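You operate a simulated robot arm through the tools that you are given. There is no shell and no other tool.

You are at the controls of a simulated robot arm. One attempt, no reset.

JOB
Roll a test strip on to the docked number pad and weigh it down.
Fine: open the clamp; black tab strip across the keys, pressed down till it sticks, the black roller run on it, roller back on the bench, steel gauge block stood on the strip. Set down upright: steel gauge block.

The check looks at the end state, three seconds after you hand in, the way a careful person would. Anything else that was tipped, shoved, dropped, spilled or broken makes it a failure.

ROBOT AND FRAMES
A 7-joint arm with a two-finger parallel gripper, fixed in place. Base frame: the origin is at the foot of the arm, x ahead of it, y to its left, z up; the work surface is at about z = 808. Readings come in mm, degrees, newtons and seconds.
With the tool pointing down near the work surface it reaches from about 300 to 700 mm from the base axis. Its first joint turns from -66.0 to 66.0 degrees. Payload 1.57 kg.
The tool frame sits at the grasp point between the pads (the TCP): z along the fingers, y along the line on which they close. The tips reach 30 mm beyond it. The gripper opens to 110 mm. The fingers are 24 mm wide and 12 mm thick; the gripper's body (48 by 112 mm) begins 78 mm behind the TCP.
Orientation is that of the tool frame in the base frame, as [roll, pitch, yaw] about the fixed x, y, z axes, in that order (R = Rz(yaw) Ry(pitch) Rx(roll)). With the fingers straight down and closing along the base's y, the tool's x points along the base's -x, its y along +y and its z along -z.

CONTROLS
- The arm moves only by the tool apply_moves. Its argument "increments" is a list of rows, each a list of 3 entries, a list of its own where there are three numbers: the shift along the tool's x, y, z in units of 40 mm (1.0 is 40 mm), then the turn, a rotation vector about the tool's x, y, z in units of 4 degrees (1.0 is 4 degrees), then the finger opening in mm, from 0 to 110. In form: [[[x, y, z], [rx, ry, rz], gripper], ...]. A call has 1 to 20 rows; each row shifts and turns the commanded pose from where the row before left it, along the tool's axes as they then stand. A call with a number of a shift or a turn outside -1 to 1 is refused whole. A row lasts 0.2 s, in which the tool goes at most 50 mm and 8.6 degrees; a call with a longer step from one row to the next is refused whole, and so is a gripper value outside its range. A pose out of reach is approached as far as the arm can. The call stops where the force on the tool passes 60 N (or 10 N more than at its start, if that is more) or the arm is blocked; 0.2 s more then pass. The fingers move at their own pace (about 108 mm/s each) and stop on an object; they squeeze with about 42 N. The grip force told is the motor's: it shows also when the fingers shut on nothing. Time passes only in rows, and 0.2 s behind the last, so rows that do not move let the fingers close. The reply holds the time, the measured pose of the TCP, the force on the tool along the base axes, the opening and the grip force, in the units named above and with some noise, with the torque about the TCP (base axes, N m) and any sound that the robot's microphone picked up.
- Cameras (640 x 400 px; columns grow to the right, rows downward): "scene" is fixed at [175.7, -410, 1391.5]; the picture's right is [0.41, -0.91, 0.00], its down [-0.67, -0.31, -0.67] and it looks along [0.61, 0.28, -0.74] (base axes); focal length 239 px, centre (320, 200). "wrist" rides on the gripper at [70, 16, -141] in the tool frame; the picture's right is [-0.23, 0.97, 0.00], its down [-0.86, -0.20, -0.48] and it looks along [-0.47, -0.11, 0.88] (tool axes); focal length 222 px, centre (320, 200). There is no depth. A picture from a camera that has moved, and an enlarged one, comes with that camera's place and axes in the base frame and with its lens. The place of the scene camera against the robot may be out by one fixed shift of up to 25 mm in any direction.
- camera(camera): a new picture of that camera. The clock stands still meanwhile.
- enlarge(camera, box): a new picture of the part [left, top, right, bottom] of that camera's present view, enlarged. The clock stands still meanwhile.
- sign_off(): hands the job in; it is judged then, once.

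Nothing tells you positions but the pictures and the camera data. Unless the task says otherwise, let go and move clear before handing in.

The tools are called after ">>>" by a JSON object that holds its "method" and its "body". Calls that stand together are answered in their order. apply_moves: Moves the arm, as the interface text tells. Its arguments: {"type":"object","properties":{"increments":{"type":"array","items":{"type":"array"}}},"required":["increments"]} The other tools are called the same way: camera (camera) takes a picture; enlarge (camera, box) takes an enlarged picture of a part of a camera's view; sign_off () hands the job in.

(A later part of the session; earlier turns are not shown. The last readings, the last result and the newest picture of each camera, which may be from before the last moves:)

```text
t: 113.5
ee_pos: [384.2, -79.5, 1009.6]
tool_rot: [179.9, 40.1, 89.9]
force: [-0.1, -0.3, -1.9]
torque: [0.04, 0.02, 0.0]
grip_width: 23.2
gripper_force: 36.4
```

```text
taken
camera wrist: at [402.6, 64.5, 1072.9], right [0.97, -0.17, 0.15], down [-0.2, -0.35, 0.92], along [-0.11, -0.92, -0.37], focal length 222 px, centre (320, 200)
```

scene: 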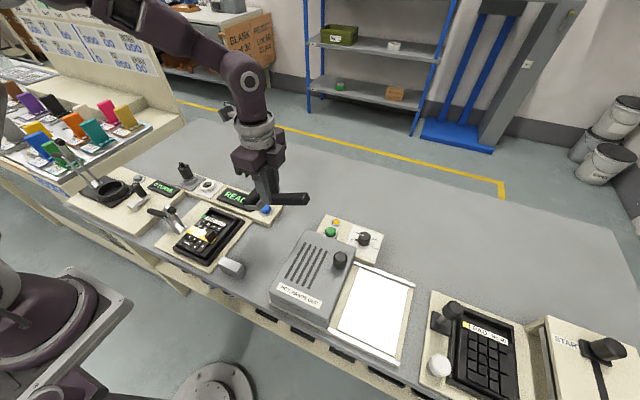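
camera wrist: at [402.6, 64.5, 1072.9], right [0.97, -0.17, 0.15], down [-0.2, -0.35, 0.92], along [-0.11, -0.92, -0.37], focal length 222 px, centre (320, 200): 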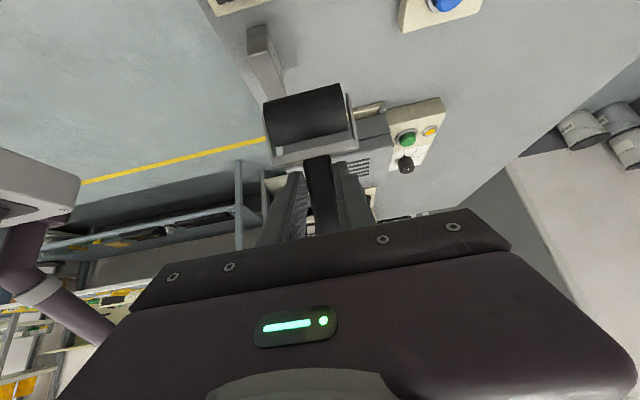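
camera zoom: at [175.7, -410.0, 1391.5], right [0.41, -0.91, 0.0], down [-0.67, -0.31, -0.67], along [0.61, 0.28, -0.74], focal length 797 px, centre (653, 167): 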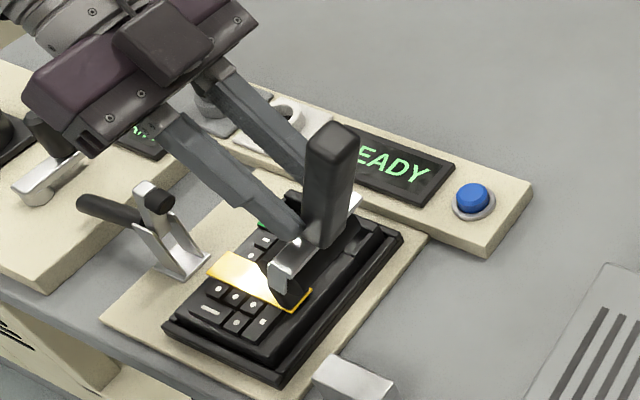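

The steep handle with a moderate hand lean looks right. I'll move the roller over the strip next to the tab and lower it near.

>>> {"method": "apply_moves", "body": {"increments": [[[0.722, 0.01, -0.606], [0, 0, 0], 12], [[0.722, 0, -0.606], [0, 0, 0], 12], [[0, 0, 0], [0, 0, 0], 12], [[0.522, 0, 0.622], [0, 0, 0], 12], [[0.522, 0, 0.622], [0, 0, 0], 12], [[0, 0, 0], [0, 0, 0], 12], [[0, 0, 0], [0, 0, 0], 12]]}}

>>> {"method": "enlarge", "body": {"camera": "scene", "box": [180, 190, 250, 250]}}

>>> {"method": "enlarge", "body": {"camera": "wrist", "box": [220, 0, 400, 200]}}

```text
t: 115.1
ee_pos: [384.3, -1.8, 942.2]
tool_rot: [179.9, 40.1, 89.9]
force: [1.0, -0.6, -0.8]
torque: [0.02, 0.03, -0.02]
grip_width: 23.1
gripper_force: 35.6
```

```text
6.67 times, centred on (215, 220) of scene
camera zoom: at [175.7, -410.0, 1391.5], right [0.41, -0.91, 0.0], down [-0.67, -0.31, -0.67], along [0.61, 0.28, -0.74], focal length 1595 px, centre (1020, 67)
```

zoom: 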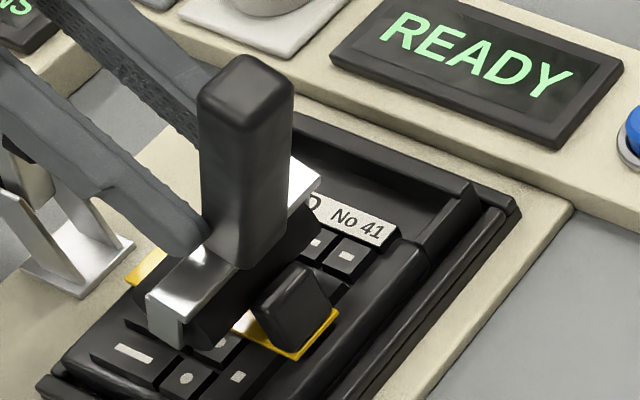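

```text
2.00 times, centred on (310, 100) of wrist
camera zoom: at [402.0, 142.3, 1006.9], right [0.97, -0.17, 0.15], down [-0.2, -0.35, 0.92], along [-0.11, -0.92, -0.37], focal length 444 px, centre (340, 400)
```

zoom: 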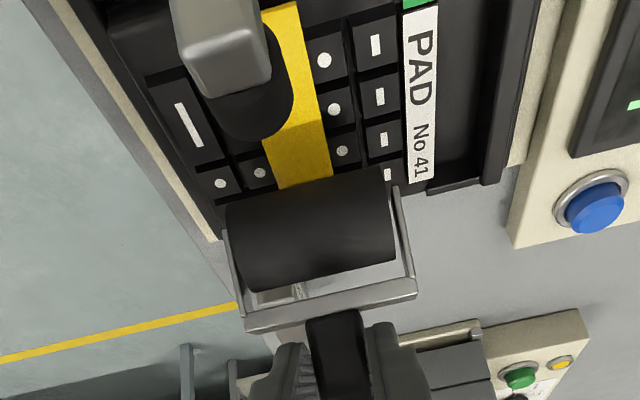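

>>> {"method": "apply_moves", "body": {"increments": [[[0.129, 0, 0.153], [0, 0, 0], 12], [[0.112, 0, 0.134], [0, 0, 0], 12], [[0, 0, 0], [0, 0, 0], 12]]}}

>>> {"method": "enlarge", "body": {"camera": "scene", "box": [190, 200, 240, 245]}}

```text
t: 115.9
ee_pos: [386.3, -3.3, 929.7]
tool_rot: [179.9, 40.1, 89.9]
force: [-0.2, 1.0, 7.5]
torque: [0.12, 0.02, 0.01]
grip_width: 23.0
gripper_force: 35.6
```

```text
8.89 times, centred on (215, 222) of scene
camera zoom: at [175.6, -409.9, 1391.6], right [0.41, -0.91, 0.0], down [-0.67, -0.31, -0.67], along [0.61, 0.28, -0.74], focal length 2126 px, centre (1253, 0)
```

zoom: 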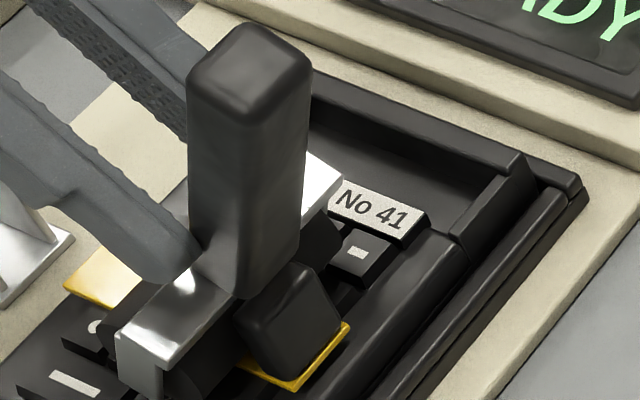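

The roller is on the strip with about 9 N, and the torque matches the roller position. I'll roll it slowly along the strip in +y.

>>> {"method": "apply_moves", "body": {"increments": [[[0.0383, 0, -0.0321], [0, 0, 0], 12], [[0.0383, 0, -0.0321], [0, 0, 0], 12], [[0.0383, 0, -0.0321], [0, 0, 0], 12], [[0.0383, 0, -0.0321], [0, 0, 0], 12], [[0.0383, 0, -0.0321], [0, 0, 0], 12], [[0.0383, 0, -0.0321], [0, 0, 0], 12], [[0, 0, 0], [0, 0, 0], 12]]}}

>>> {"method": "enlarge", "body": {"camera": "scene", "box": [190, 200, 240, 245]}}

```text
t: 117.5
ee_pos: [386.8, 8.6, 929.0]
tool_rot: [179.9, 40.1, 89.9]
force: [-1.4, -0.5, 13.6]
torque: [0.13, 0.15, 0.0]
grip_width: 23.1
gripper_force: 36.0
```

```text
8.89 times, centred on (215, 222) of scene
camera zoom: at [175.5, -410.0, 1391.6], right [0.41, -0.91, 0.0], down [-0.67, -0.31, -0.67], along [0.61, 0.28, -0.74], focal length 2126 px, centre (1253, 0)
```

zoom: 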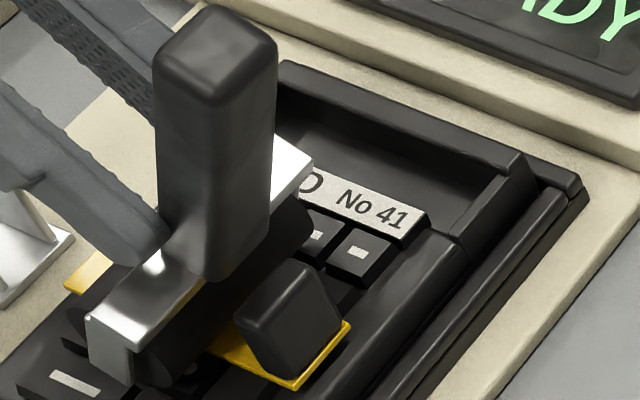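

Rolling well, clear of the tab, at about 14 N. I'll continue toward the far end.

>>> {"method": "apply_moves", "body": {"increments": [[[0.0333, 0, -0.0381], [0, 0, 0], 12], [[0.0383, 0, -0.0321], [0, 0, 0], 12], [[0.0383, 0, -0.0321], [0, 0, 0], 12], [[0.0383, 0, -0.0321], [0, 0, 0], 12], [[0.0383, 0, -0.0321], [0, 0, 0], 12], [[0.0383, 0, -0.0321], [0, 0, 0], 12], [[0, 0, 0], [0, 0, 0], 12]]}}

>>> {"method": "enlarge", "body": {"camera": "scene", "box": [180, 195, 240, 245]}}

>>> {"method": "enlarge", "body": {"camera": "wrist", "box": [220, 0, 400, 200]}}

```text
t: 119.1
ee_pos: [386.3, 20.6, 928.9]
tool_rot: [179.9, 40.1, 90.0]
force: [-1.5, 0.2, 4.6]
torque: [0.06, 0.05, 0.0]
grip_width: 23.4
gripper_force: 35.7
```

```text
8.00 times, centred on (210, 220) of scene
camera zoom: at [175.6, -410.0, 1391.5], right [0.41, -0.91, 0.0], down [-0.67, -0.31, -0.67], along [0.61, 0.28, -0.74], focal length 1914 px, centre (1200, 40)
```

zoom: 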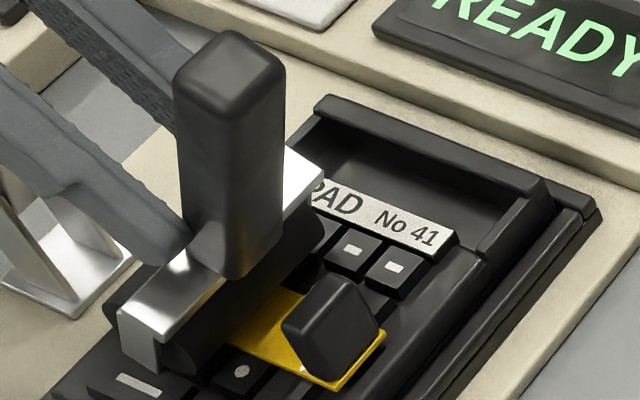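

```text
2.00 times, centred on (310, 100) of wrist
camera zoom: at [403.8, 165.4, 992.6], right [0.97, -0.17, 0.15], down [-0.2, -0.35, 0.92], along [-0.11, -0.92, -0.37], focal length 444 px, centre (340, 400)
```

zoom: 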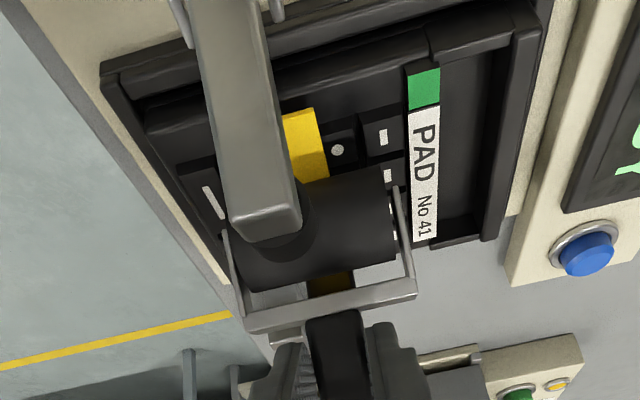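

>>> {"method": "apply_moves", "body": {"increments": [[[0.0415, 0, -0.0283], [0, 0, 0], 12], [[0.0383, 0, -0.0321], [0, 0, 0], 12], [[0.0383, 0, -0.0321], [0, 0, 0], 12], [[0.0383, 0, -0.0321], [0, 0, 0], 12], [[0.0383, 0, -0.0321], [0, 0, 0], 12], [[0.0383, 0, -0.0321], [0, 0, 0], 12], [[0.0383, 0, -0.0321], [0, 0, 0], 12], [[0, 0, 0], [0, 0, 0], 12]]}}

>>> {"method": "enlarge", "body": {"camera": "scene", "box": [170, 190, 240, 245]}}

>>> {"method": "enlarge", "body": {"camera": "wrist", "box": [220, 0, 400, 200]}}

```text
t: 120.9
ee_pos: [387.0, 33.7, 929.2]
tool_rot: [179.9, 40.1, 90.1]
force: [0.0, 0.5, 3.9]
torque: [0.08, 0.05, -0.01]
grip_width: 23.2
gripper_force: 35.6
```

```text
7.27 times, centred on (205, 218) of scene
camera zoom: at [175.6, -410.0, 1391.5], right [0.41, -0.91, 0.0], down [-0.67, -0.31, -0.67], along [0.61, 0.28, -0.74], focal length 1740 px, centre (1156, 73)
```

zoom: 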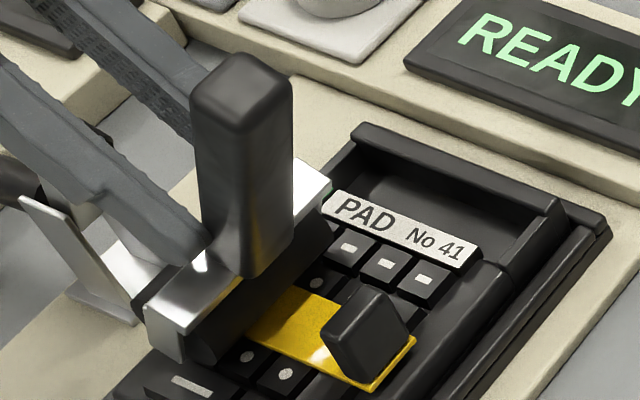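

```text
2.00 times, centred on (310, 100) of wrist
camera zoom: at [403.6, 178.3, 992.5], right [0.97, -0.17, 0.15], down [-0.2, -0.35, 0.92], along [-0.11, -0.92, -0.37], focal length 444 px, centre (340, 400)
```

zoom: 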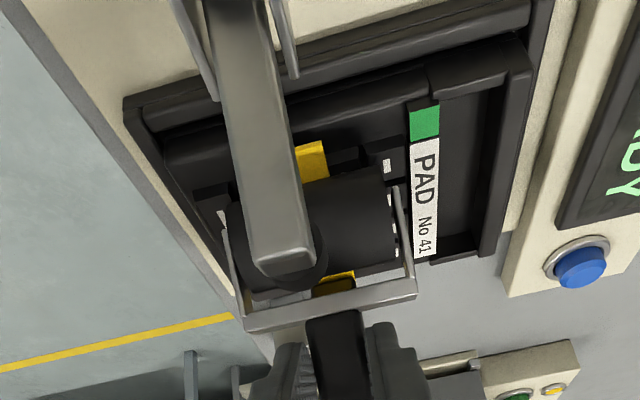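

>>> {"method": "apply_moves", "body": {"increments": [[[0.0415, 0, -0.0283], [0, 0, 0], 12], [[0.0383, 0, -0.0321], [0, 0, 0], 12], [[0.0383, 0, -0.0321], [0, 0, 0], 12], [[0, 0, 0], [0, 0, 0], 12], [[-0.0383, 0, 0.0321], [0, 0, 0], 12], [[-0.0383, 0, 0.0321], [0, 0, 0], 12], [[-0.0383, 0, 0.0321], [0, 0, 0], 12], [[-0.0383, 0, 0.0321], [0, 0, 0], 12], [[-0.0383, 0, 0.0321], [0, 0, 0], 12], [[-0.0383, 0, 0.0321], [0, 0, 0], 12], [[-0.0383, 0, 0.0321], [0, 0, 0], 12], [[-0.0383, 0, 0.0321], [0, 0, 0], 12], [[0, 0, 0], [0, 0, 0], 12]]}}

>>> {"method": "enlarge", "body": {"camera": "scene", "box": [180, 195, 240, 245]}}

```text
t: 123.7
ee_pos: [385.7, 23.8, 927.9]
tool_rot: [-180.0, 40.1, 89.9]
force: [1.4, -0.9, 14.1]
torque: [0.04, -0.08, -0.02]
grip_width: 23.2
gripper_force: 35.7
```

```text
8.00 times, centred on (210, 220) of scene
camera zoom: at [175.6, -410.0, 1391.5], right [0.41, -0.91, 0.0], down [-0.67, -0.31, -0.67], along [0.61, 0.28, -0.74], focal length 1914 px, centre (1200, 40)
```

zoom: 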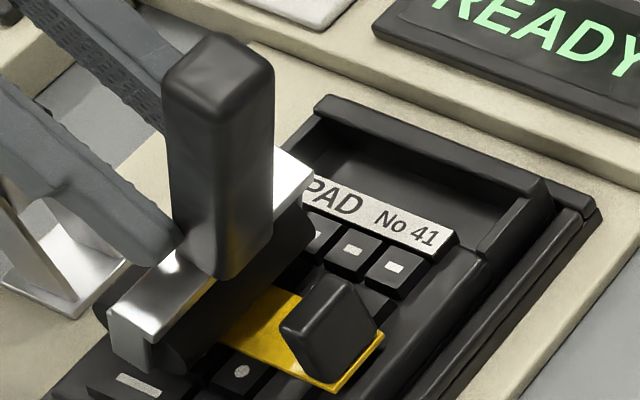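

>>> {"method": "apply_moves", "body": {"increments": [[[-0.0431, 0, 0.0264], [0, 0, 0], 12], [[-0.0383, 0, 0.0321], [0, 0, 0], 12], [[-0.0383, 0, 0.0321], [0, 0, 0], 12], [[-0.0383, 0, 0.0321], [0, 0, 0], 12], [[-0.0383, 0, 0.0321], [0, 0, 0], 12], [[-0.0383, 0, 0.0321], [0, 0, 0], 12], [[-0.0383, 0, 0.0321], [0, 0, 0], 12], [[-0.0383, 0, 0.0321], [0, 0, 0], 12], [[-0.0383, 0, 0.0321], [0, 0, 0], 12], [[-0.0383, 0, 0.0321], [0, 0, 0], 12], [[0, 0, 0], [0, 0, 0], 12]]}}

>>> {"method": "enlarge", "body": {"camera": "scene", "box": [180, 195, 250, 250]}}

```text
t: 126.1
ee_pos: [386.2, 3.6, 927.1]
tool_rot: [179.9, 40.0, 89.9]
force: [-0.6, -0.6, 22.6]
torque: [0.1, 0.02, -0.01]
grip_width: 23.1
gripper_force: 36.3
```

```text
7.27 times, centred on (215, 222) of scene
camera zoom: at [175.4, -410.0, 1391.6], right [0.41, -0.91, 0.0], down [-0.67, -0.31, -0.67], along [0.61, 0.28, -0.74], focal length 1740 px, centre (1084, 36)
```

zoom: 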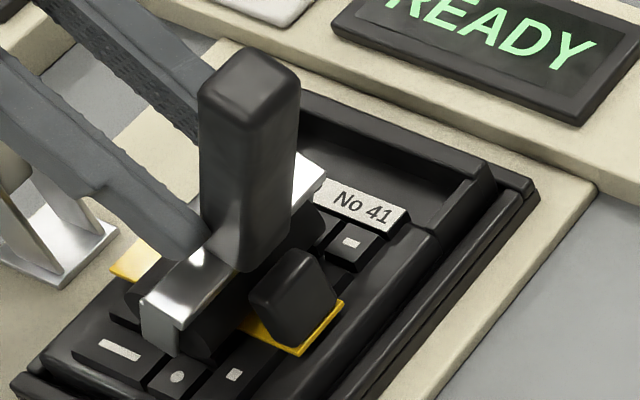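

The roller has run over the strip both ways at 5–22 N. I'll lift it off, back away, and bring the tool upright.

>>> {"method": "apply_moves", "body": {"increments": [[[-0.16, 0, -0.19], [0, 0, 0], 12], [[-0.5, 0, -0.6], [0, 0, 0], 12], [[-0.56, 0, -0.67], [0, 0, 0], 12], [[-0.737, 0, 0.619], [0, 0, 0], 12], [[-0.737, 0, 0.619], [0, 0, 0], 12], [[0, 0, 0], [0, 1, 0], 12], [[0, 0, 0], [0, 1, 0], 12], [[0, 0, 0], [0, 1, 0], 12], [[0, 0, 0], [0, 1, 0], 12], [[0, 0, 0], [0, 1, 0], 12], [[0, 0, 0], [0, 1, 0], 12], [[0, 0, 0], [0, 1, 0], 12], [[0, 0, 0], [0, 1, 0], 12], [[0, 0, 0], [0, 1, 0], 12], [[0, 0, 0], [0, 1, 0], 12], [[0, 0, 0], [0, 0, 0], 12]]}}

>>> {"method": "enlarge", "body": {"camera": "scene", "box": [150, 150, 290, 270]}}

```text
t: 129.5
ee_pos: [385.5, -72.4, 1004.2]
tool_rot: [179.8, 0.0, 90.1]
force: [-0.2, 0.0, -1.4]
torque: [-0.03, -0.03, 0.01]
grip_width: 23.1
gripper_force: 35.6
```

```text
3.33 times, centred on (220, 210) of scene
camera zoom: at [175.7, -410.0, 1391.5], right [0.41, -0.91, 0.0], down [-0.67, -0.31, -0.67], along [0.61, 0.28, -0.74], focal length 797 px, centre (653, 167)
```

zoom: 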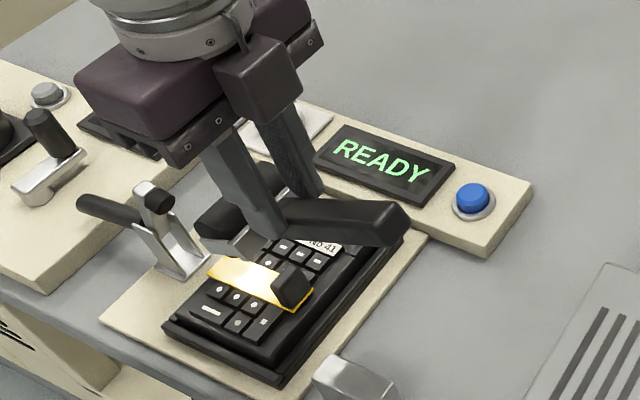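

The strip is still in place, flat on the keys. I'll turn the tool back to set the roller on the bench.

>>> {"method": "apply_moves", "body": {"increments": [[[0, 0, 0], [0, 0, -1], 12], [[0, 0, 0], [0, 0, -1], 12], [[0, 0, 0], [0, 0, -1], 12], [[0, 0, 0], [0, 0, -1], 12], [[0, 0, 0], [0, 0, -1], 12], [[0, 0, 0], [0, 0, -1], 12], [[0, 0, 0], [0, 0, -1], 12], [[0, 0, 0], [0, 0, -1], 12], [[0, 0, 0], [0, 0, -1], 12], [[0, 0, 0], [0, 0, -1], 12], [[0, 0, 0], [0, 0, -1], 12], [[0, 0, 0], [0, 0, -1], 12], [[0, 0, 0], [0, 0, -1], 12], [[0, 0, 0], [0, 0, -1], 12], [[0, 0, 0], [0, 0, -1], 12], [[0, 0, 0], [0, 0, -1], 12], [[0, 0, 0], [0, 0, -1], 12], [[0, 0, 0], [0, 0, -1], 12], [[0, 0, 0], [0, 0, -1], 12], [[0, 0, 0], [0, 0, -1], 12]]}}

>>> {"method": "apply_moves", "body": {"increments": [[[0, 0, 0], [0, 0, -1], 12], [[0, 0, 0], [0, 0, -1], 12], [[0, 0, 0], [0, 0, -0.5], 12], [[-0.45, -0.6, 0], [0, 0, 0], 12], [[-0.45, -0.6, 0], [0, 0, 0], 12], [[-0.45, -0.6, 0], [0, 0, 0], 12], [[-0.45, -0.6, 0], [0, 0, 0], 12], [[0, 0, 0], [0, 1, 0], 12], [[0, 0, 0], [0, 1, 0], 12], [[0, 0, 0], [0, 1, 0], 12], [[0, 0, 0], [0, 1, 0], 12], [[0, 0, 0], [0, 1, 0], 12], [[0, 0, 0], [0, 0.25, 0], 12], [[0, 0, 0], [0, 0, 0], 12], [[0, 0, 0], [0, 0, 0], 12]]}}

>>> {"method": "enlarge", "body": {"camera": "scene", "box": [210, 140, 330, 270]}}

>>> {"method": "enlarge", "body": {"camera": "wrist", "box": [240, 70, 400, 210]}}

```text
t: 133.7
ee_pos: [385.7, -73.6, 1004.9]
tool_rot: [-179.8, 0.1, 170.1]
force: [0.4, 0.2, -1.5]
torque: [-0.02, 0.0, 0.0]
grip_width: 23.2
gripper_force: 35.9
```

```text
t: 136.9
ee_pos: [459.2, -169.2, 1005.3]
tool_rot: [-179.8, -20.9, 180.0]
force: [-0.5, -0.5, -1.5]
torque: [0.01, -0.02, 0.02]
grip_width: 23.4
gripper_force: 35.2
```

```text
3.08 times, centred on (270, 205) of scene
camera zoom: at [175.7, -410.0, 1391.5], right [0.41, -0.91, 0.0], down [-0.67, -0.31, -0.67], along [0.61, 0.28, -0.74], focal length 736 px, centre (474, 185)
```

zoom: 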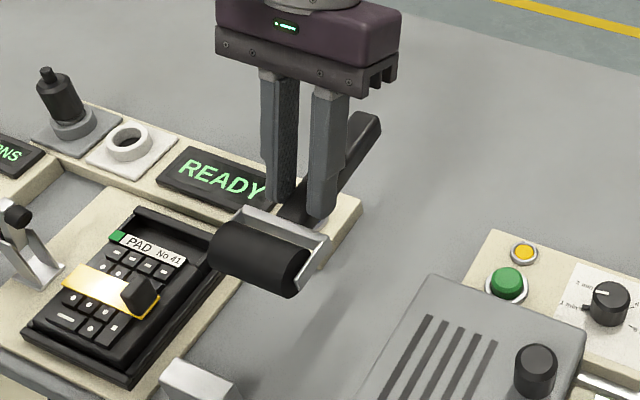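

```text
2.86 times, centred on (320, 140) of wrist
camera zoom: at [445.4, -151.8, 1162.1], right [0.21, 0.97, -0.08], down [0.97, -0.2, 0.14], along [0.12, -0.11, -0.99], focal length 635 px, centre (320, 371)
```

zoom: 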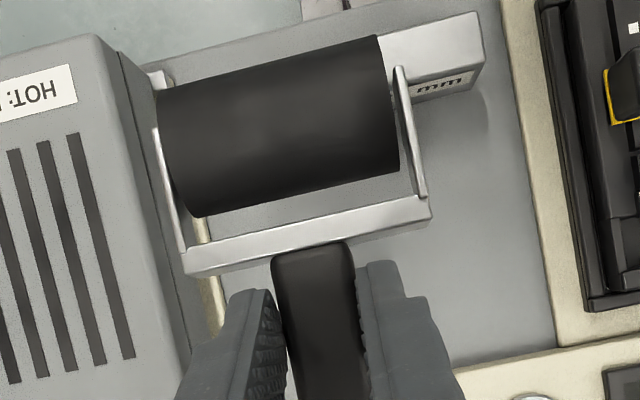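

No slip this time: the roller sits exactly as gripped. I'll restore the pick tilt and lower it back to the bench at the same spot.

>>> {"method": "apply_moves", "body": {"increments": [[[0, 0, 0], [0, 1, 0], 12], [[0, 0, 0], [0, 0.03, 0], 12], [[-0.37, 0, 0.793], [0, 0, 0], 12], [[-0.37, 0, 0.793], [0, 0, 0], 12], [[-0.37, 0, 0.793], [0, 0, 0], 12], [[-0.31, 0, 0.7], [0, 0, 0], 12], [[0, 0, 0], [0, 0, 0], 12], [[0, 0, 0], [0, 0, 0], 12]]}}

>>> {"method": "enlarge", "body": {"camera": "wrist", "box": [240, 70, 400, 210]}}

>>> {"method": "enlarge", "body": {"camera": "scene", "box": [230, 185, 320, 275]}}

```text
t: 138.7
ee_pos: [459.6, -167.3, 867.5]
tool_rot: [-179.9, -25.2, 179.9]
force: [0.0, 0.1, -1.7]
torque: [0.01, -0.06, 0.01]
grip_width: 23.3
gripper_force: 35.4
```

```text
2.86 times, centred on (320, 140) of wrist
camera zoom: at [457.1, -151.3, 1025.2], right [0.21, 0.97, -0.1], down [0.98, -0.2, 0.07], along [0.05, -0.11, -0.99], focal length 635 px, centre (320, 371)
```

zoom: 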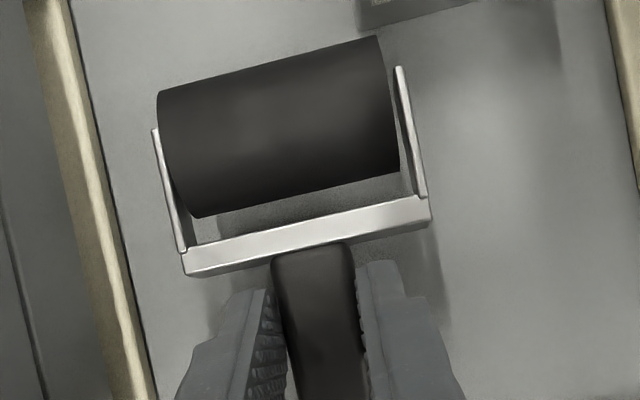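

```text
4.44 times, centred on (275, 230) of scene
camera zoom: at [175.7, -410.0, 1391.5], right [0.41, -0.91, 0.0], down [-0.67, -0.31, -0.67], along [0.61, 0.28, -0.74], focal length 1063 px, centre (520, 67)
```

zoom: 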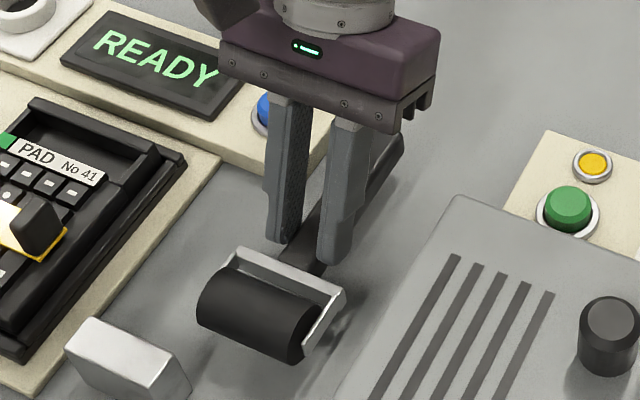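

>>> {"method": "apply_moves", "body": {"increments": [[[-0.11, 0, 0.235], [0, 0, 0], 12], [[-0.1, 0, 0.215], [0, 0, 0], 12], [[0, 0, 0], [0, 0, 0], 12], [[0, 0, 0], [0, 0, 0], 12]]}}

```text
t: 139.7
ee_pos: [458.3, -168.5, 848.0]
tool_rot: [-179.8, -25.1, 179.9]
force: [-0.8, -0.4, -2.2]
torque: [0.05, -0.03, 0.0]
grip_width: 23.2
gripper_force: 35.6
```

>>> {"method": "apply_moves", "body": {"increments": [[[-0.021, 0, 0.045], [0, 0, 0], 12], [[-0.013, 0, 0.027], [0, 0, 0], 12], [[0, 0, 0], [0, 0, 0], 12]]}}

```text
t: 140.5
ee_pos: [458.2, -168.1, 845.5]
tool_rot: [-179.9, -25.1, 179.9]
force: [-0.4, 0.3, -1.8]
torque: [-0.02, -0.03, 0.06]
grip_width: 23.3
gripper_force: 35.9
```

>>> {"method": "apply_moves", "body": {"increments": [[[-0.011, 0, 0.022], [0, 0, 0], 12], [[0, 0, 0], [0, 0, 0], 12]]}}

```text
t: 141.1
ee_pos: [458.6, -168.8, 845.5]
tool_rot: [-179.8, -25.0, 179.9]
force: [-0.5, -0.8, -2.2]
torque: [-0.01, -0.01, 0.02]
grip_width: 23.4
gripper_force: 35.4
```

>>> {"method": "apply_moves", "body": {"increments": [[[-0.011, 0, 0.022], [0, 0, 0], 12], [[0, 0, 0], [0, 0, 0], 12]]}}

>>> {"method": "enlarge", "body": {"camera": "wrist", "box": [240, 70, 400, 210]}}

```text
t: 141.7
ee_pos: [457.1, -168.2, 843.1]
tool_rot: [-179.8, -24.9, 179.8]
force: [-1.8, 0.4, 9.8]
torque: [-0.01, -0.93, -0.07]
grip_width: 23.3
gripper_force: 35.3
```

```text
2.86 times, centred on (320, 140) of wrist
camera zoom: at [455.6, -151.9, 1001.8], right [0.21, 0.97, -0.1], down [0.98, -0.2, 0.07], along [0.05, -0.11, -0.99], focal length 635 px, centre (320, 371)
```

zoom: 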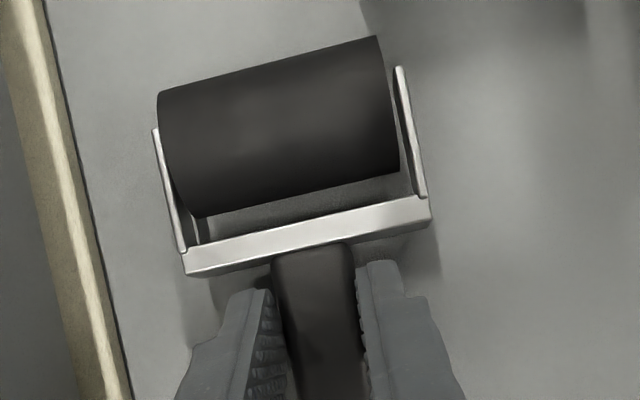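

The handle's tail end touches the bench first (torque shows contact 80 mm behind). The roller itself is within a mm or two. I'll ease up slightly and open gently.

>>> {"method": "apply_moves", "body": {"increments": [[[0.005, 0, -0.01], [0, 0, 0], 12], [[0, 0, 0], [0, 0, 0], 21], [[0, 0, 0], [0, 0, 0], 24], [[0, 0, 0], [0, 0, 0], 27], [[0, 0, 0], [0, 0, 0], 35], [[0, 0, 0], [0, 0, 0], 46], [[0, 0, 0], [0, 0, 0], 46]]}}

>>> {"method": "enlarge", "body": {"camera": "wrist", "box": [240, 70, 400, 210]}}

>>> {"method": "enlarge", "body": {"camera": "scene", "box": [230, 185, 320, 275]}}

```text
t: 143.3
ee_pos: [458.7, -170.8, 844.3]
tool_rot: [-180.0, -25.0, 179.8]
force: [-0.6, -0.2, 0.2]
torque: [0.03, 0.03, 0.0]
grip_width: 46.1
gripper_force: 0.0
```

```text
2.86 times, centred on (320, 140) of wrist
camera zoom: at [455.8, -152.5, 1002.0], right [0.21, 0.97, -0.1], down [0.98, -0.2, 0.07], along [0.05, -0.11, -0.99], focal length 635 px, centre (320, 371)
```

zoom: 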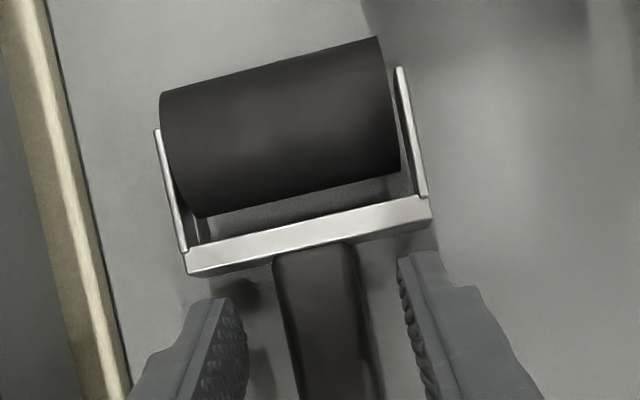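

```text
4.44 times, centred on (275, 230) of scene
camera zoom: at [175.7, -410.0, 1391.5], right [0.41, -0.91, 0.0], down [-0.67, -0.31, -0.67], along [0.61, 0.28, -0.74], focal length 1063 px, centre (520, 67)
```

zoom: 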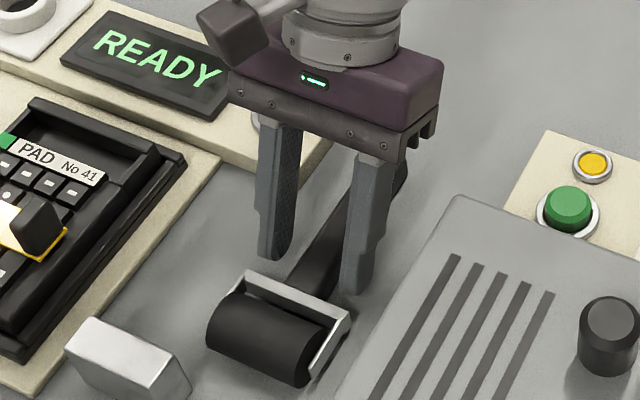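

The roller rests on the bench. Now I'll rise, bring the tool upright and turn it to close along x for the gauge block.

>>> {"method": "apply_moves", "body": {"increments": [[[0.2, 0, -0.43], [0, 0, 0], 46], [[0.423, 0, -0.906], [0, 0, 0], 46], [[0.423, 0, -0.906], [0, 0, 0], 46], [[0.423, 0, -0.906], [0, 0, 0], 46], [[0, 0, 0], [0, -1, 0], 46], [[0, 0, 0], [0, -1, 0], 46], [[0, 0, 0], [0, -1, 0], 46], [[0, 0, 0], [0, -1, 0], 46], [[0, 0, 0], [0, -1, 0], 46], [[0, 0, 0], [0, -1, 0], 46], [[0, 0, 0], [0, -0.25, 0], 46], [[0, 0, 0], [0, 0, -1], 46], [[0, 0, 0], [0, 0, -1], 46], [[0, 0, 0], [0, 0, -1], 46], [[0, 0, 0], [0, 0, -1], 46], [[0, 0, 0], [0, 0, -1], 46], [[0, 0, 0], [0, 0, -1], 46], [[0, 0, 0], [0, 0, -1], 46], [[0, 0, 0], [0, 0, -1], 46]]}}

>>> {"method": "enlarge", "body": {"camera": "scene", "box": [200, 200, 310, 290]}}

```text
t: 147.3
ee_pos: [458.7, -169.8, 984.4]
tool_rot: [-179.9, -0.2, -147.9]
force: [-0.2, -0.7, 0.9]
torque: [0.0, -0.04, 0.03]
grip_width: 45.9
gripper_force: 0.0
```

```text
4.44 times, centred on (255, 245) of scene
camera zoom: at [175.7, -410.0, 1391.5], right [0.41, -0.91, 0.0], down [-0.67, -0.31, -0.67], along [0.61, 0.28, -0.74], focal length 1063 px, centre (609, 0)
```

zoom: 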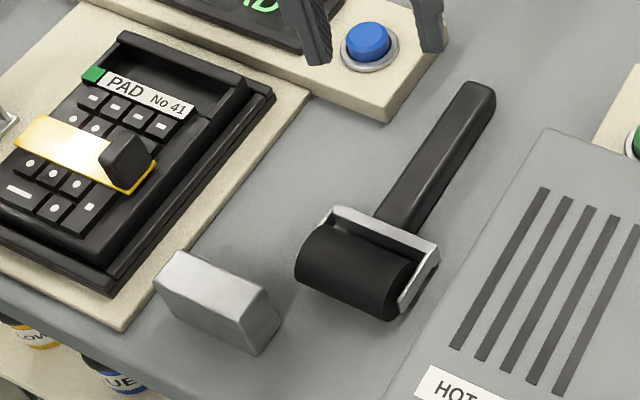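

>>> {"method": "apply_moves", "body": {"increments": [[[0, 0, 0], [0, 0, -1], 60], [[0, 0, 0], [0, 0, -1], 60], [[0, 0, 0], [0, 0, -1], 60], [[0, 0, 0], [0, 0, -1], 60], [[0, 0, 0], [0, 0, -1], 60], [[0, 0, 0], [0, 0, -1], 60], [[0, 0, 0], [0, 0, -1], 60], [[0, 0, 0], [0, 0, -1], 60], [[0, 0, 0], [0, 0, -1], 60], [[0, 0, 0], [0, 0, -1], 60], [[0, 0, 0], [0, 0, -1], 60], [[0, 0, 0], [0, 0, -1], 60], [[0, 0, 0], [0, 0, -1], 60], [[0, 0, 0], [0, 0, -1], 60], [[0, 0, 0], [0, 0, -0.475], 60], [[-0.374, 0.71, 0], [0, 0, 0], 60], [[-0.374, 0.71, 0], [0, 0, 0], 60], [[-0.374, 0.71, 0], [0, 0, 0], 60], [[-0.374, 0.71, 0], [0, 0, 0], 60], [[0, 0, 0], [0, 0, 0], 60]]}}

>>> {"method": "camera", "body": {"camera": "wrist"}}

>>> {"method": "enlarge", "body": {"camera": "wrist", "box": [240, 110, 400, 230]}}

>>> {"method": "enlarge", "body": {"camera": "scene", "box": [190, 190, 300, 290]}}

```text
t: 151.5
ee_pos: [343.5, -107.0, 983.1]
tool_rot: [179.9, -0.1, -90.1]
force: [0.6, 0.4, 0.1]
torque: [-0.03, 0.03, 0.02]
grip_width: 59.8
gripper_force: 0.1
```

```text
taken
camera wrist: at [328.9, -176.7, 1126.1], right [-0.97, 0.23, 0.0], down [0.2, 0.86, 0.48], along [0.11, 0.46, -0.88], focal length 222 px, centre (320, 200)
```

wrist: 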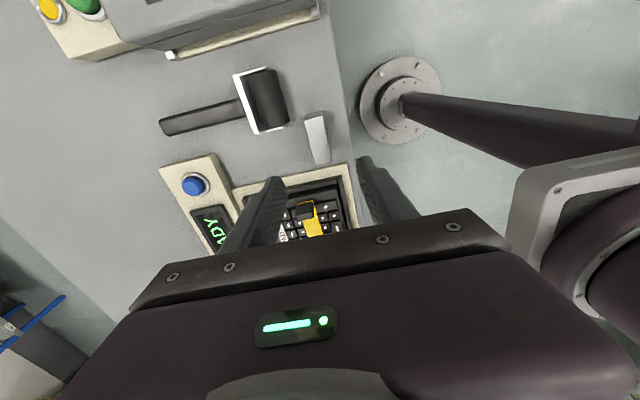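

```text
3.33 times, centred on (320, 170) of wrist
camera zoom: at [328.9, -176.7, 1126.1], right [-0.97, 0.23, 0.0], down [0.2, 0.86, 0.48], along [0.11, 0.46, -0.88], focal length 740 px, centre (320, 300)
```

zoom: 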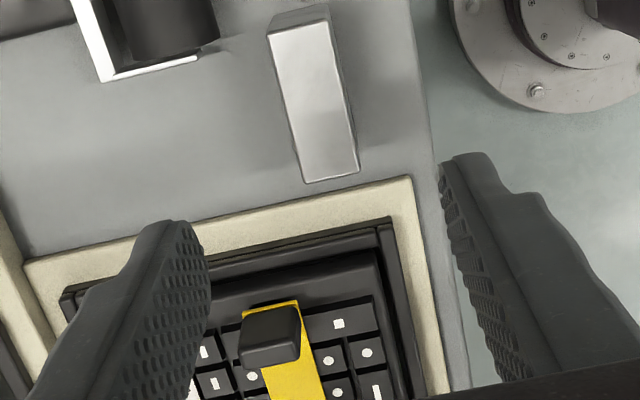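

```text
4.00 times, centred on (245, 240) of scene
camera zoom: at [175.7, -409.9, 1391.5], right [0.41, -0.91, 0.0], down [-0.67, -0.31, -0.67], along [0.61, 0.28, -0.74], focal length 957 px, centre (620, 40)
```

zoom: 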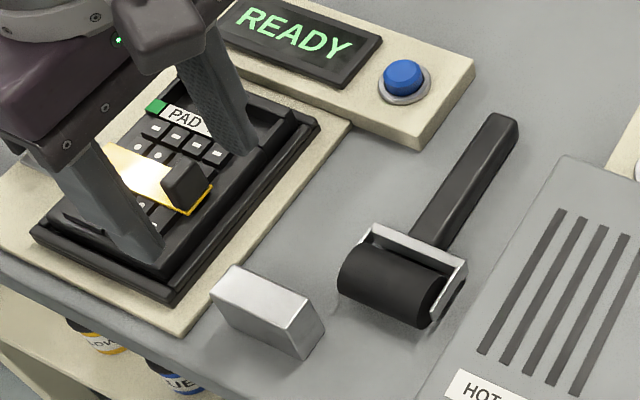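

The block is measured at x 335–357, y -138 to -81.5, top z≈848. I'll centre over it and go down with the fingers at 45 mm opening.

>>> {"method": "apply_moves", "body": {"increments": [[[0.0625, -0.055, 0], [0, 0, 0], 45], [[0, 0, 0.8], [0, 0, 0], 45], [[0, 0, 0.8], [0, 0, 0], 45], [[0, 0, 0.8], [0, 0, 0], 45], [[0, 0, 0.4], [0, 0, 0], 45], [[0, 0, 0], [0, 0, 0], 45], [[0, 0, 0], [0, 0, 0], 45]]}}

>>> {"method": "enlarge", "body": {"camera": "wrist", "box": [240, 110, 400, 250]}}

>>> {"method": "enlarge", "body": {"camera": "scene", "box": [190, 190, 300, 290]}}

```text
t: 153.1
ee_pos: [344.8, -110.8, 871.3]
tool_rot: [179.9, -0.2, -90.1]
force: [0.2, 0.1, -0.4]
torque: [-0.04, 0.01, 0.01]
grip_width: 44.7
gripper_force: 0.0
```

```text
2.86 times, centred on (320, 180) of wrist
camera zoom: at [330.8, -180.2, 1013.3], right [-0.97, 0.23, 0.0], down [0.2, 0.86, 0.48], along [0.11, 0.46, -0.88], focal length 635 px, centre (320, 257)
```

zoom: 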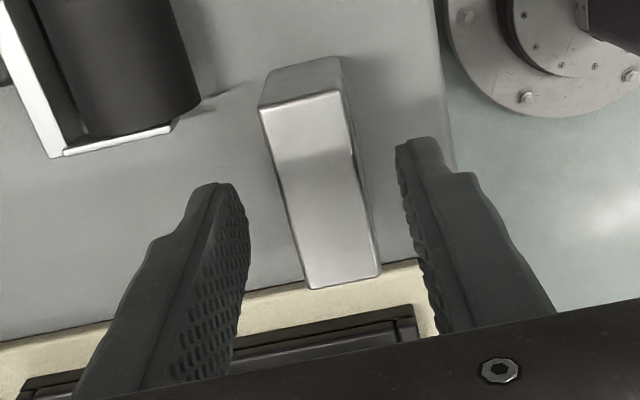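

```text
4.00 times, centred on (245, 240) of scene
camera zoom: at [175.7, -410.0, 1391.5], right [0.41, -0.91, 0.0], down [-0.67, -0.31, -0.67], along [0.61, 0.28, -0.74], focal length 957 px, centre (620, 40)
```

zoom: 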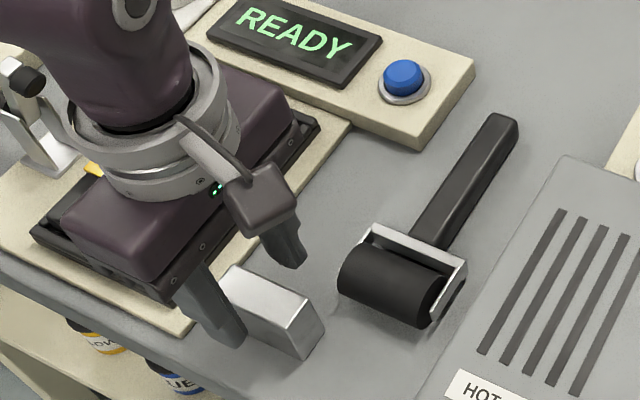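

>>> {"method": "apply_moves", "body": {"increments": [[[0, 0, 0.3], [0, 0, 0], 45], [[0, 0, 0.22], [0, 0, 0], 45], [[0, 0, 0], [0, 0, 0], 45], [[0, 0, 0], [0, 0, 0], 30], [[0, 0, 0], [0, 0, 0], 20], [[0, 0, 0], [0, 0, 0], 12], [[0, 0, 0], [0, 0, 0], 12]]}}

>>> {"method": "enlarge", "body": {"camera": "wrist", "box": [240, 110, 400, 250]}}

>>> {"method": "enlarge", "body": {"camera": "scene", "box": [200, 210, 290, 290]}}

```text
t: 154.7
ee_pos: [348.2, -110.6, 851.6]
tool_rot: [179.9, -0.2, -90.1]
force: [0.1, 0.2, -0.4]
torque: [-0.05, 0.03, 0.03]
grip_width: 23.7
gripper_force: 35.8
```

```text
2.86 times, centred on (320, 180) of wrist
camera zoom: at [332.1, -180.5, 993.9], right [-0.97, 0.23, 0.0], down [0.2, 0.86, 0.48], along [0.11, 0.46, -0.88], focal length 635 px, centre (320, 257)
```

zoom: 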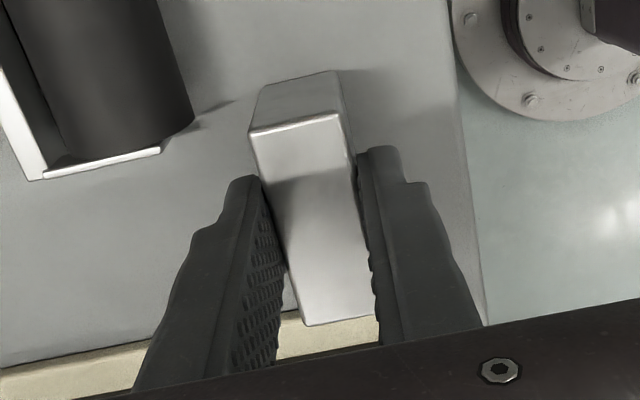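

```text
5.00 times, centred on (245, 250) of scene
camera zoom: at [175.7, -410.0, 1391.5], right [0.41, -0.91, 0.0], down [-0.67, -0.31, -0.67], along [0.61, 0.28, -0.74], focal length 1196 px, centre (695, -50)
```

zoom: 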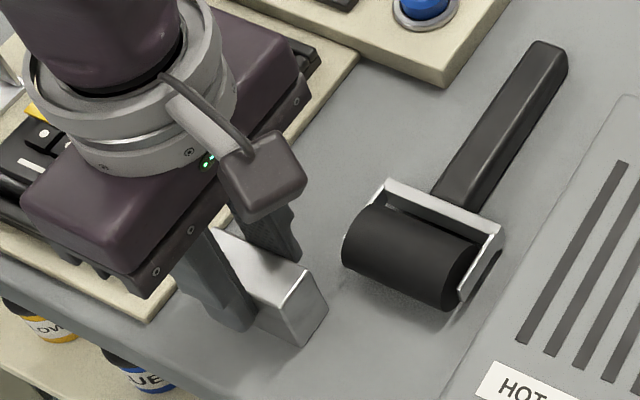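

The block is held (23.7 mm). I'll lift it straight up and carry it over the strip.

>>> {"method": "apply_moves", "body": {"increments": [[[0, 0, -0.2], [0, 0, 0], 12], [[0, 0, -0.7], [0, 0, 0], 12], [[0, 0, -0.9], [0, 0, 0], 12], [[0, 0, -0.9], [0, 0, 0], 12], [[-0.545, -0.158, 0], [0, 0, 0], 12], [[-0.545, -0.158, 0], [0, 0, 0], 12], [[-0.545, -0.158, 0], [0, 0, 0], 12], [[-0.545, -0.158, 0], [0, 0, 0], 12], [[-0.545, -0.158, 0], [0, 0, 0], 12], [[-0.545, -0.158, 0], [0, 0, 0], 12], [[0, 0, 0], [0, 0, 0], 12], [[0, 0, 0], [0, 0, 0], 12]]}}

>>> {"method": "camera", "body": {"camera": "wrist"}}

>>> {"method": "enlarge", "body": {"camera": "scene", "box": [150, 170, 270, 280]}}

>>> {"method": "enlarge", "body": {"camera": "wrist", "box": [240, 100, 400, 240]}}

```text
t: 157.3
ee_pos: [384.0, 20.5, 958.4]
tool_rot: [-180.0, -0.1, -90.0]
force: [0.6, 0.0, -4.3]
torque: [-0.02, -0.01, -0.03]
grip_width: 23.5
gripper_force: 35.9
```

```text
taken
camera wrist: at [369.4, -49.1, 1101.0], right [-0.97, 0.23, 0.0], down [0.2, 0.86, 0.48], along [0.11, 0.46, -0.88], focal length 222 px, centre (320, 200)
```

wrist: 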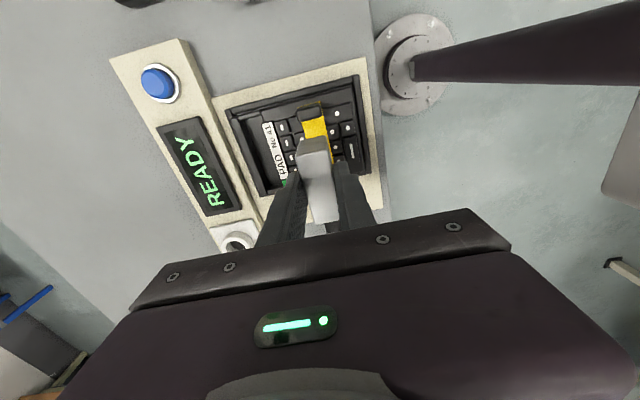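

```text
3.64 times, centred on (210, 225) of scene
camera zoom: at [175.8, -409.9, 1391.5], right [0.41, -0.91, 0.0], down [-0.67, -0.31, -0.67], along [0.61, 0.28, -0.74], focal length 870 px, centre (720, 109)
```

zoom: 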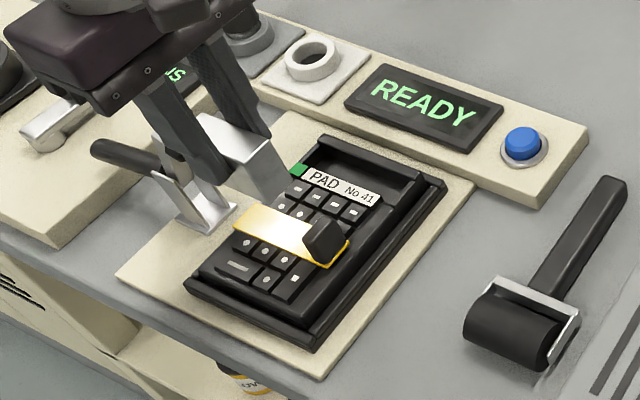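

```text
2.86 times, centred on (320, 170) of wrist
camera zoom: at [369.4, -49.1, 1101.0], right [-0.97, 0.23, 0.0], down [0.2, 0.86, 0.48], along [0.11, 0.46, -0.88], focal length 635 px, centre (320, 286)
```

zoom: 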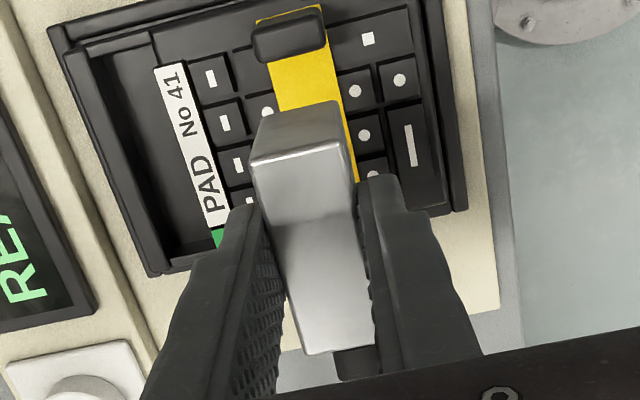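

In this view the strip spans x 374–399 (centre ≈386.6) and the block x 373.6–396 (centre ≈384.9), so I'll shift 1.7 mm in x and lower to about 20 mm above the strip.

>>> {"method": "apply_moves", "body": {"increments": [[[0, -0.0425, 0.4], [0, 0, 0], 12], [[0, 0, 0.5], [0, 0, 0], 12], [[0, 0, 0.35], [0, 0, 0], 12], [[0, 0, 0], [0, 0, 0], 12], [[0, 0, 0], [0, 0, 0], 12]]}}

>>> {"method": "enlarge", "body": {"camera": "wrist", "box": [240, 80, 400, 220]}}

>>> {"method": "enlarge", "body": {"camera": "scene", "box": [170, 185, 250, 255]}}

```text
t: 158.5
ee_pos: [383.9, 20.9, 909.3]
tool_rot: [179.8, 0.0, -90.1]
force: [0.0, -0.2, -4.9]
torque: [0.02, -0.01, 0.0]
grip_width: 23.7
gripper_force: 36.0
```

```text
2.86 times, centred on (320, 150) of wrist
camera zoom: at [369.6, -48.6, 1049.9], right [-0.97, 0.23, 0.0], down [0.2, 0.86, 0.48], along [0.11, 0.46, -0.88], focal length 635 px, centre (320, 343)
```

zoom: 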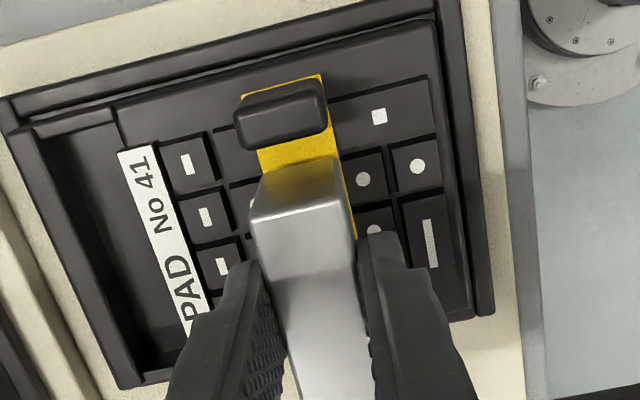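

```text
5.71 times, centred on (210, 220) of scene
camera zoom: at [175.7, -410.0, 1391.5], right [0.41, -0.91, 0.0], down [-0.67, -0.31, -0.67], along [0.61, 0.28, -0.74], focal length 1367 px, centre (949, 86)
```

zoom: 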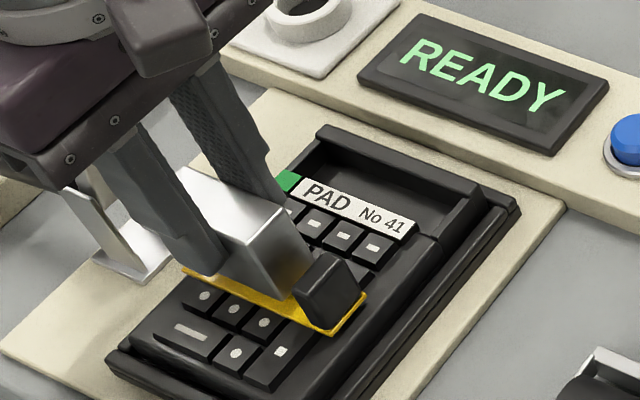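

Block and strip line up within about 1 mm. I'll trim 1 mm in x and lower to just above the strip.

>>> {"method": "apply_moves", "body": {"increments": [[[0, -0.03, 0.15], [0, 0, 0], 12], [[0, 0, 0.15], [0, 0, 0], 12], [[0, 0, 0.12], [0, 0, 0], 12], [[0, 0, 0], [0, 0, 0], 12]]}}

>>> {"method": "enlarge", "body": {"camera": "scene", "box": [185, 205, 235, 245]}}

>>> {"method": "enlarge", "body": {"camera": "wrist", "box": [260, 80, 380, 180]}}

```text
t: 159.5
ee_pos: [387.2, 20.4, 892.2]
tool_rot: [180.0, -0.1, -90.1]
force: [-0.6, -1.2, 27.2]
torque: [-0.08, 0.06, 0.02]
grip_width: 23.6
gripper_force: 36.1
```

```text
10.00 times, centred on (210, 225) of scene
camera zoom: at [175.4, -410.0, 1391.6], right [0.41, -0.91, 0.0], down [-0.67, -0.31, -0.67], along [0.61, 0.28, -0.74], focal length 2392 px, centre (1420, -50)
```

zoom: 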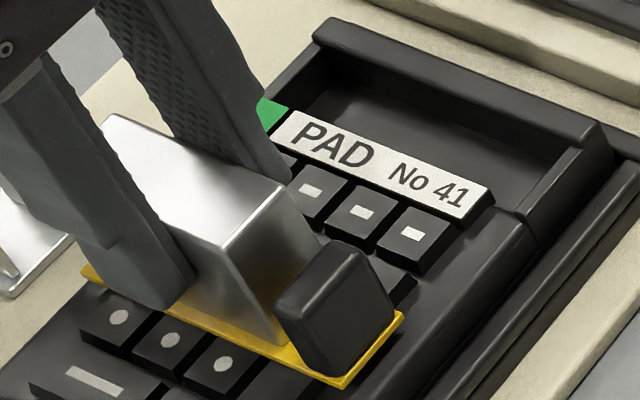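

```text
4.00 times, centred on (320, 130) of wrist
camera zoom: at [372.0, -49.2, 1034.1], right [-0.97, 0.23, 0.0], down [0.2, 0.86, 0.48], along [0.11, 0.46, -0.88], focal length 888 px, centre (320, 480)
```

zoom: 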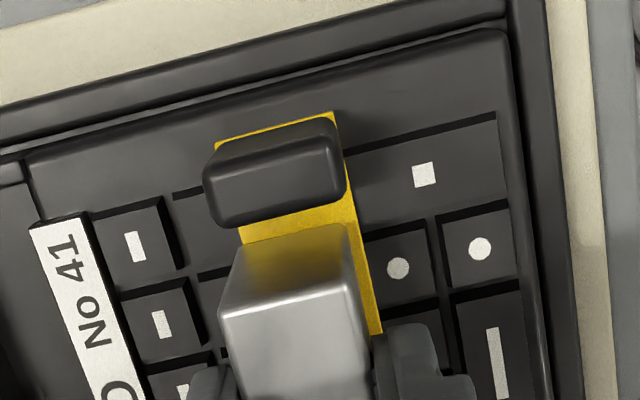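

The block is on the strip, well centred (within about 1 mm), with 27 N of push. I'll ease that off by about 1.2 mm and then open gently.

>>> {"method": "apply_moves", "body": {"increments": [[[0, 0, -0.03], [0, 0, 0], 12], [[0, 0, 0], [0, 0, 0], 12]]}}

```text
t: 160.1
ee_pos: [387.2, 20.9, 892.2]
tool_rot: [179.9, 0.0, -90.1]
force: [0.6, 0.6, 2.2]
torque: [0.05, -0.03, 0.02]
grip_width: 23.5
gripper_force: 35.7
```

>>> {"method": "apply_moves", "body": {"increments": [[[0, 0, 0], [0, 0, 0], 22], [[0, 0, 0], [0, 0, 0], 25], [[0, 0, 0], [0, 0, 0], 28], [[0, 0, 0], [0, 0, 0], 36], [[0, 0, 0], [0, 0, 0], 46], [[0, 0, 0], [0, 0, 0], 46]]}}

>>> {"method": "enlarge", "body": {"camera": "scene", "box": [185, 205, 235, 245]}}

>>> {"method": "enlarge", "body": {"camera": "wrist", "box": [240, 80, 400, 220]}}

```text
t: 161.5
ee_pos: [387.6, 19.7, 893.3]
tool_rot: [179.9, 0.0, -90.1]
force: [-0.2, 0.2, -0.1]
torque: [-0.01, 0.02, -0.02]
grip_width: 46.0
gripper_force: 0.0
```

```text
10.00 times, centred on (210, 225) of scene
camera zoom: at [175.7, -410.0, 1391.5], right [0.41, -0.91, 0.0], down [-0.67, -0.31, -0.67], along [0.61, 0.28, -0.74], focal length 2392 px, centre (1420, -50)
```

zoom: 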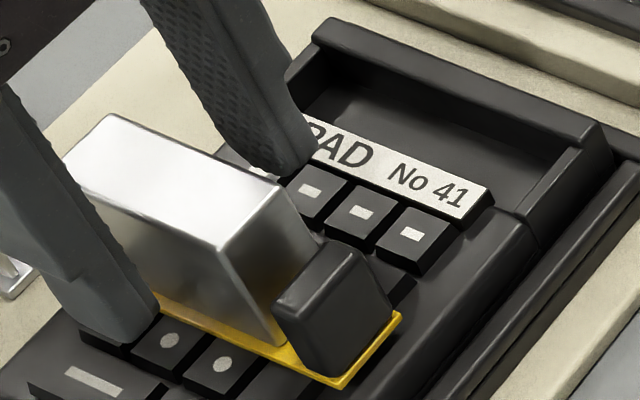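

```text
2.86 times, centred on (320, 150) of wrist
camera zoom: at [372.2, -49.2, 1035.1], right [-0.97, 0.23, 0.0], down [0.2, 0.86, 0.48], along [0.11, 0.46, -0.88], focal length 635 px, centre (320, 343)
```

zoom: 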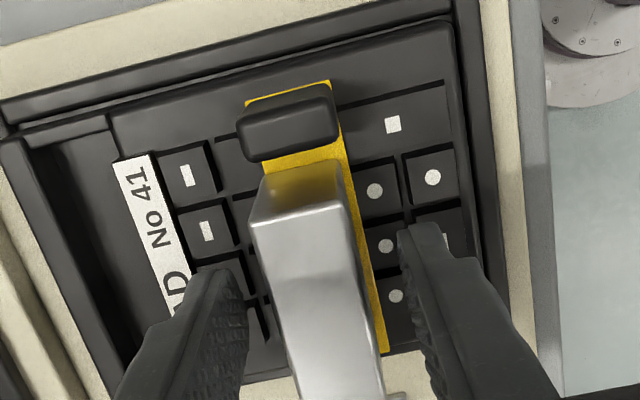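

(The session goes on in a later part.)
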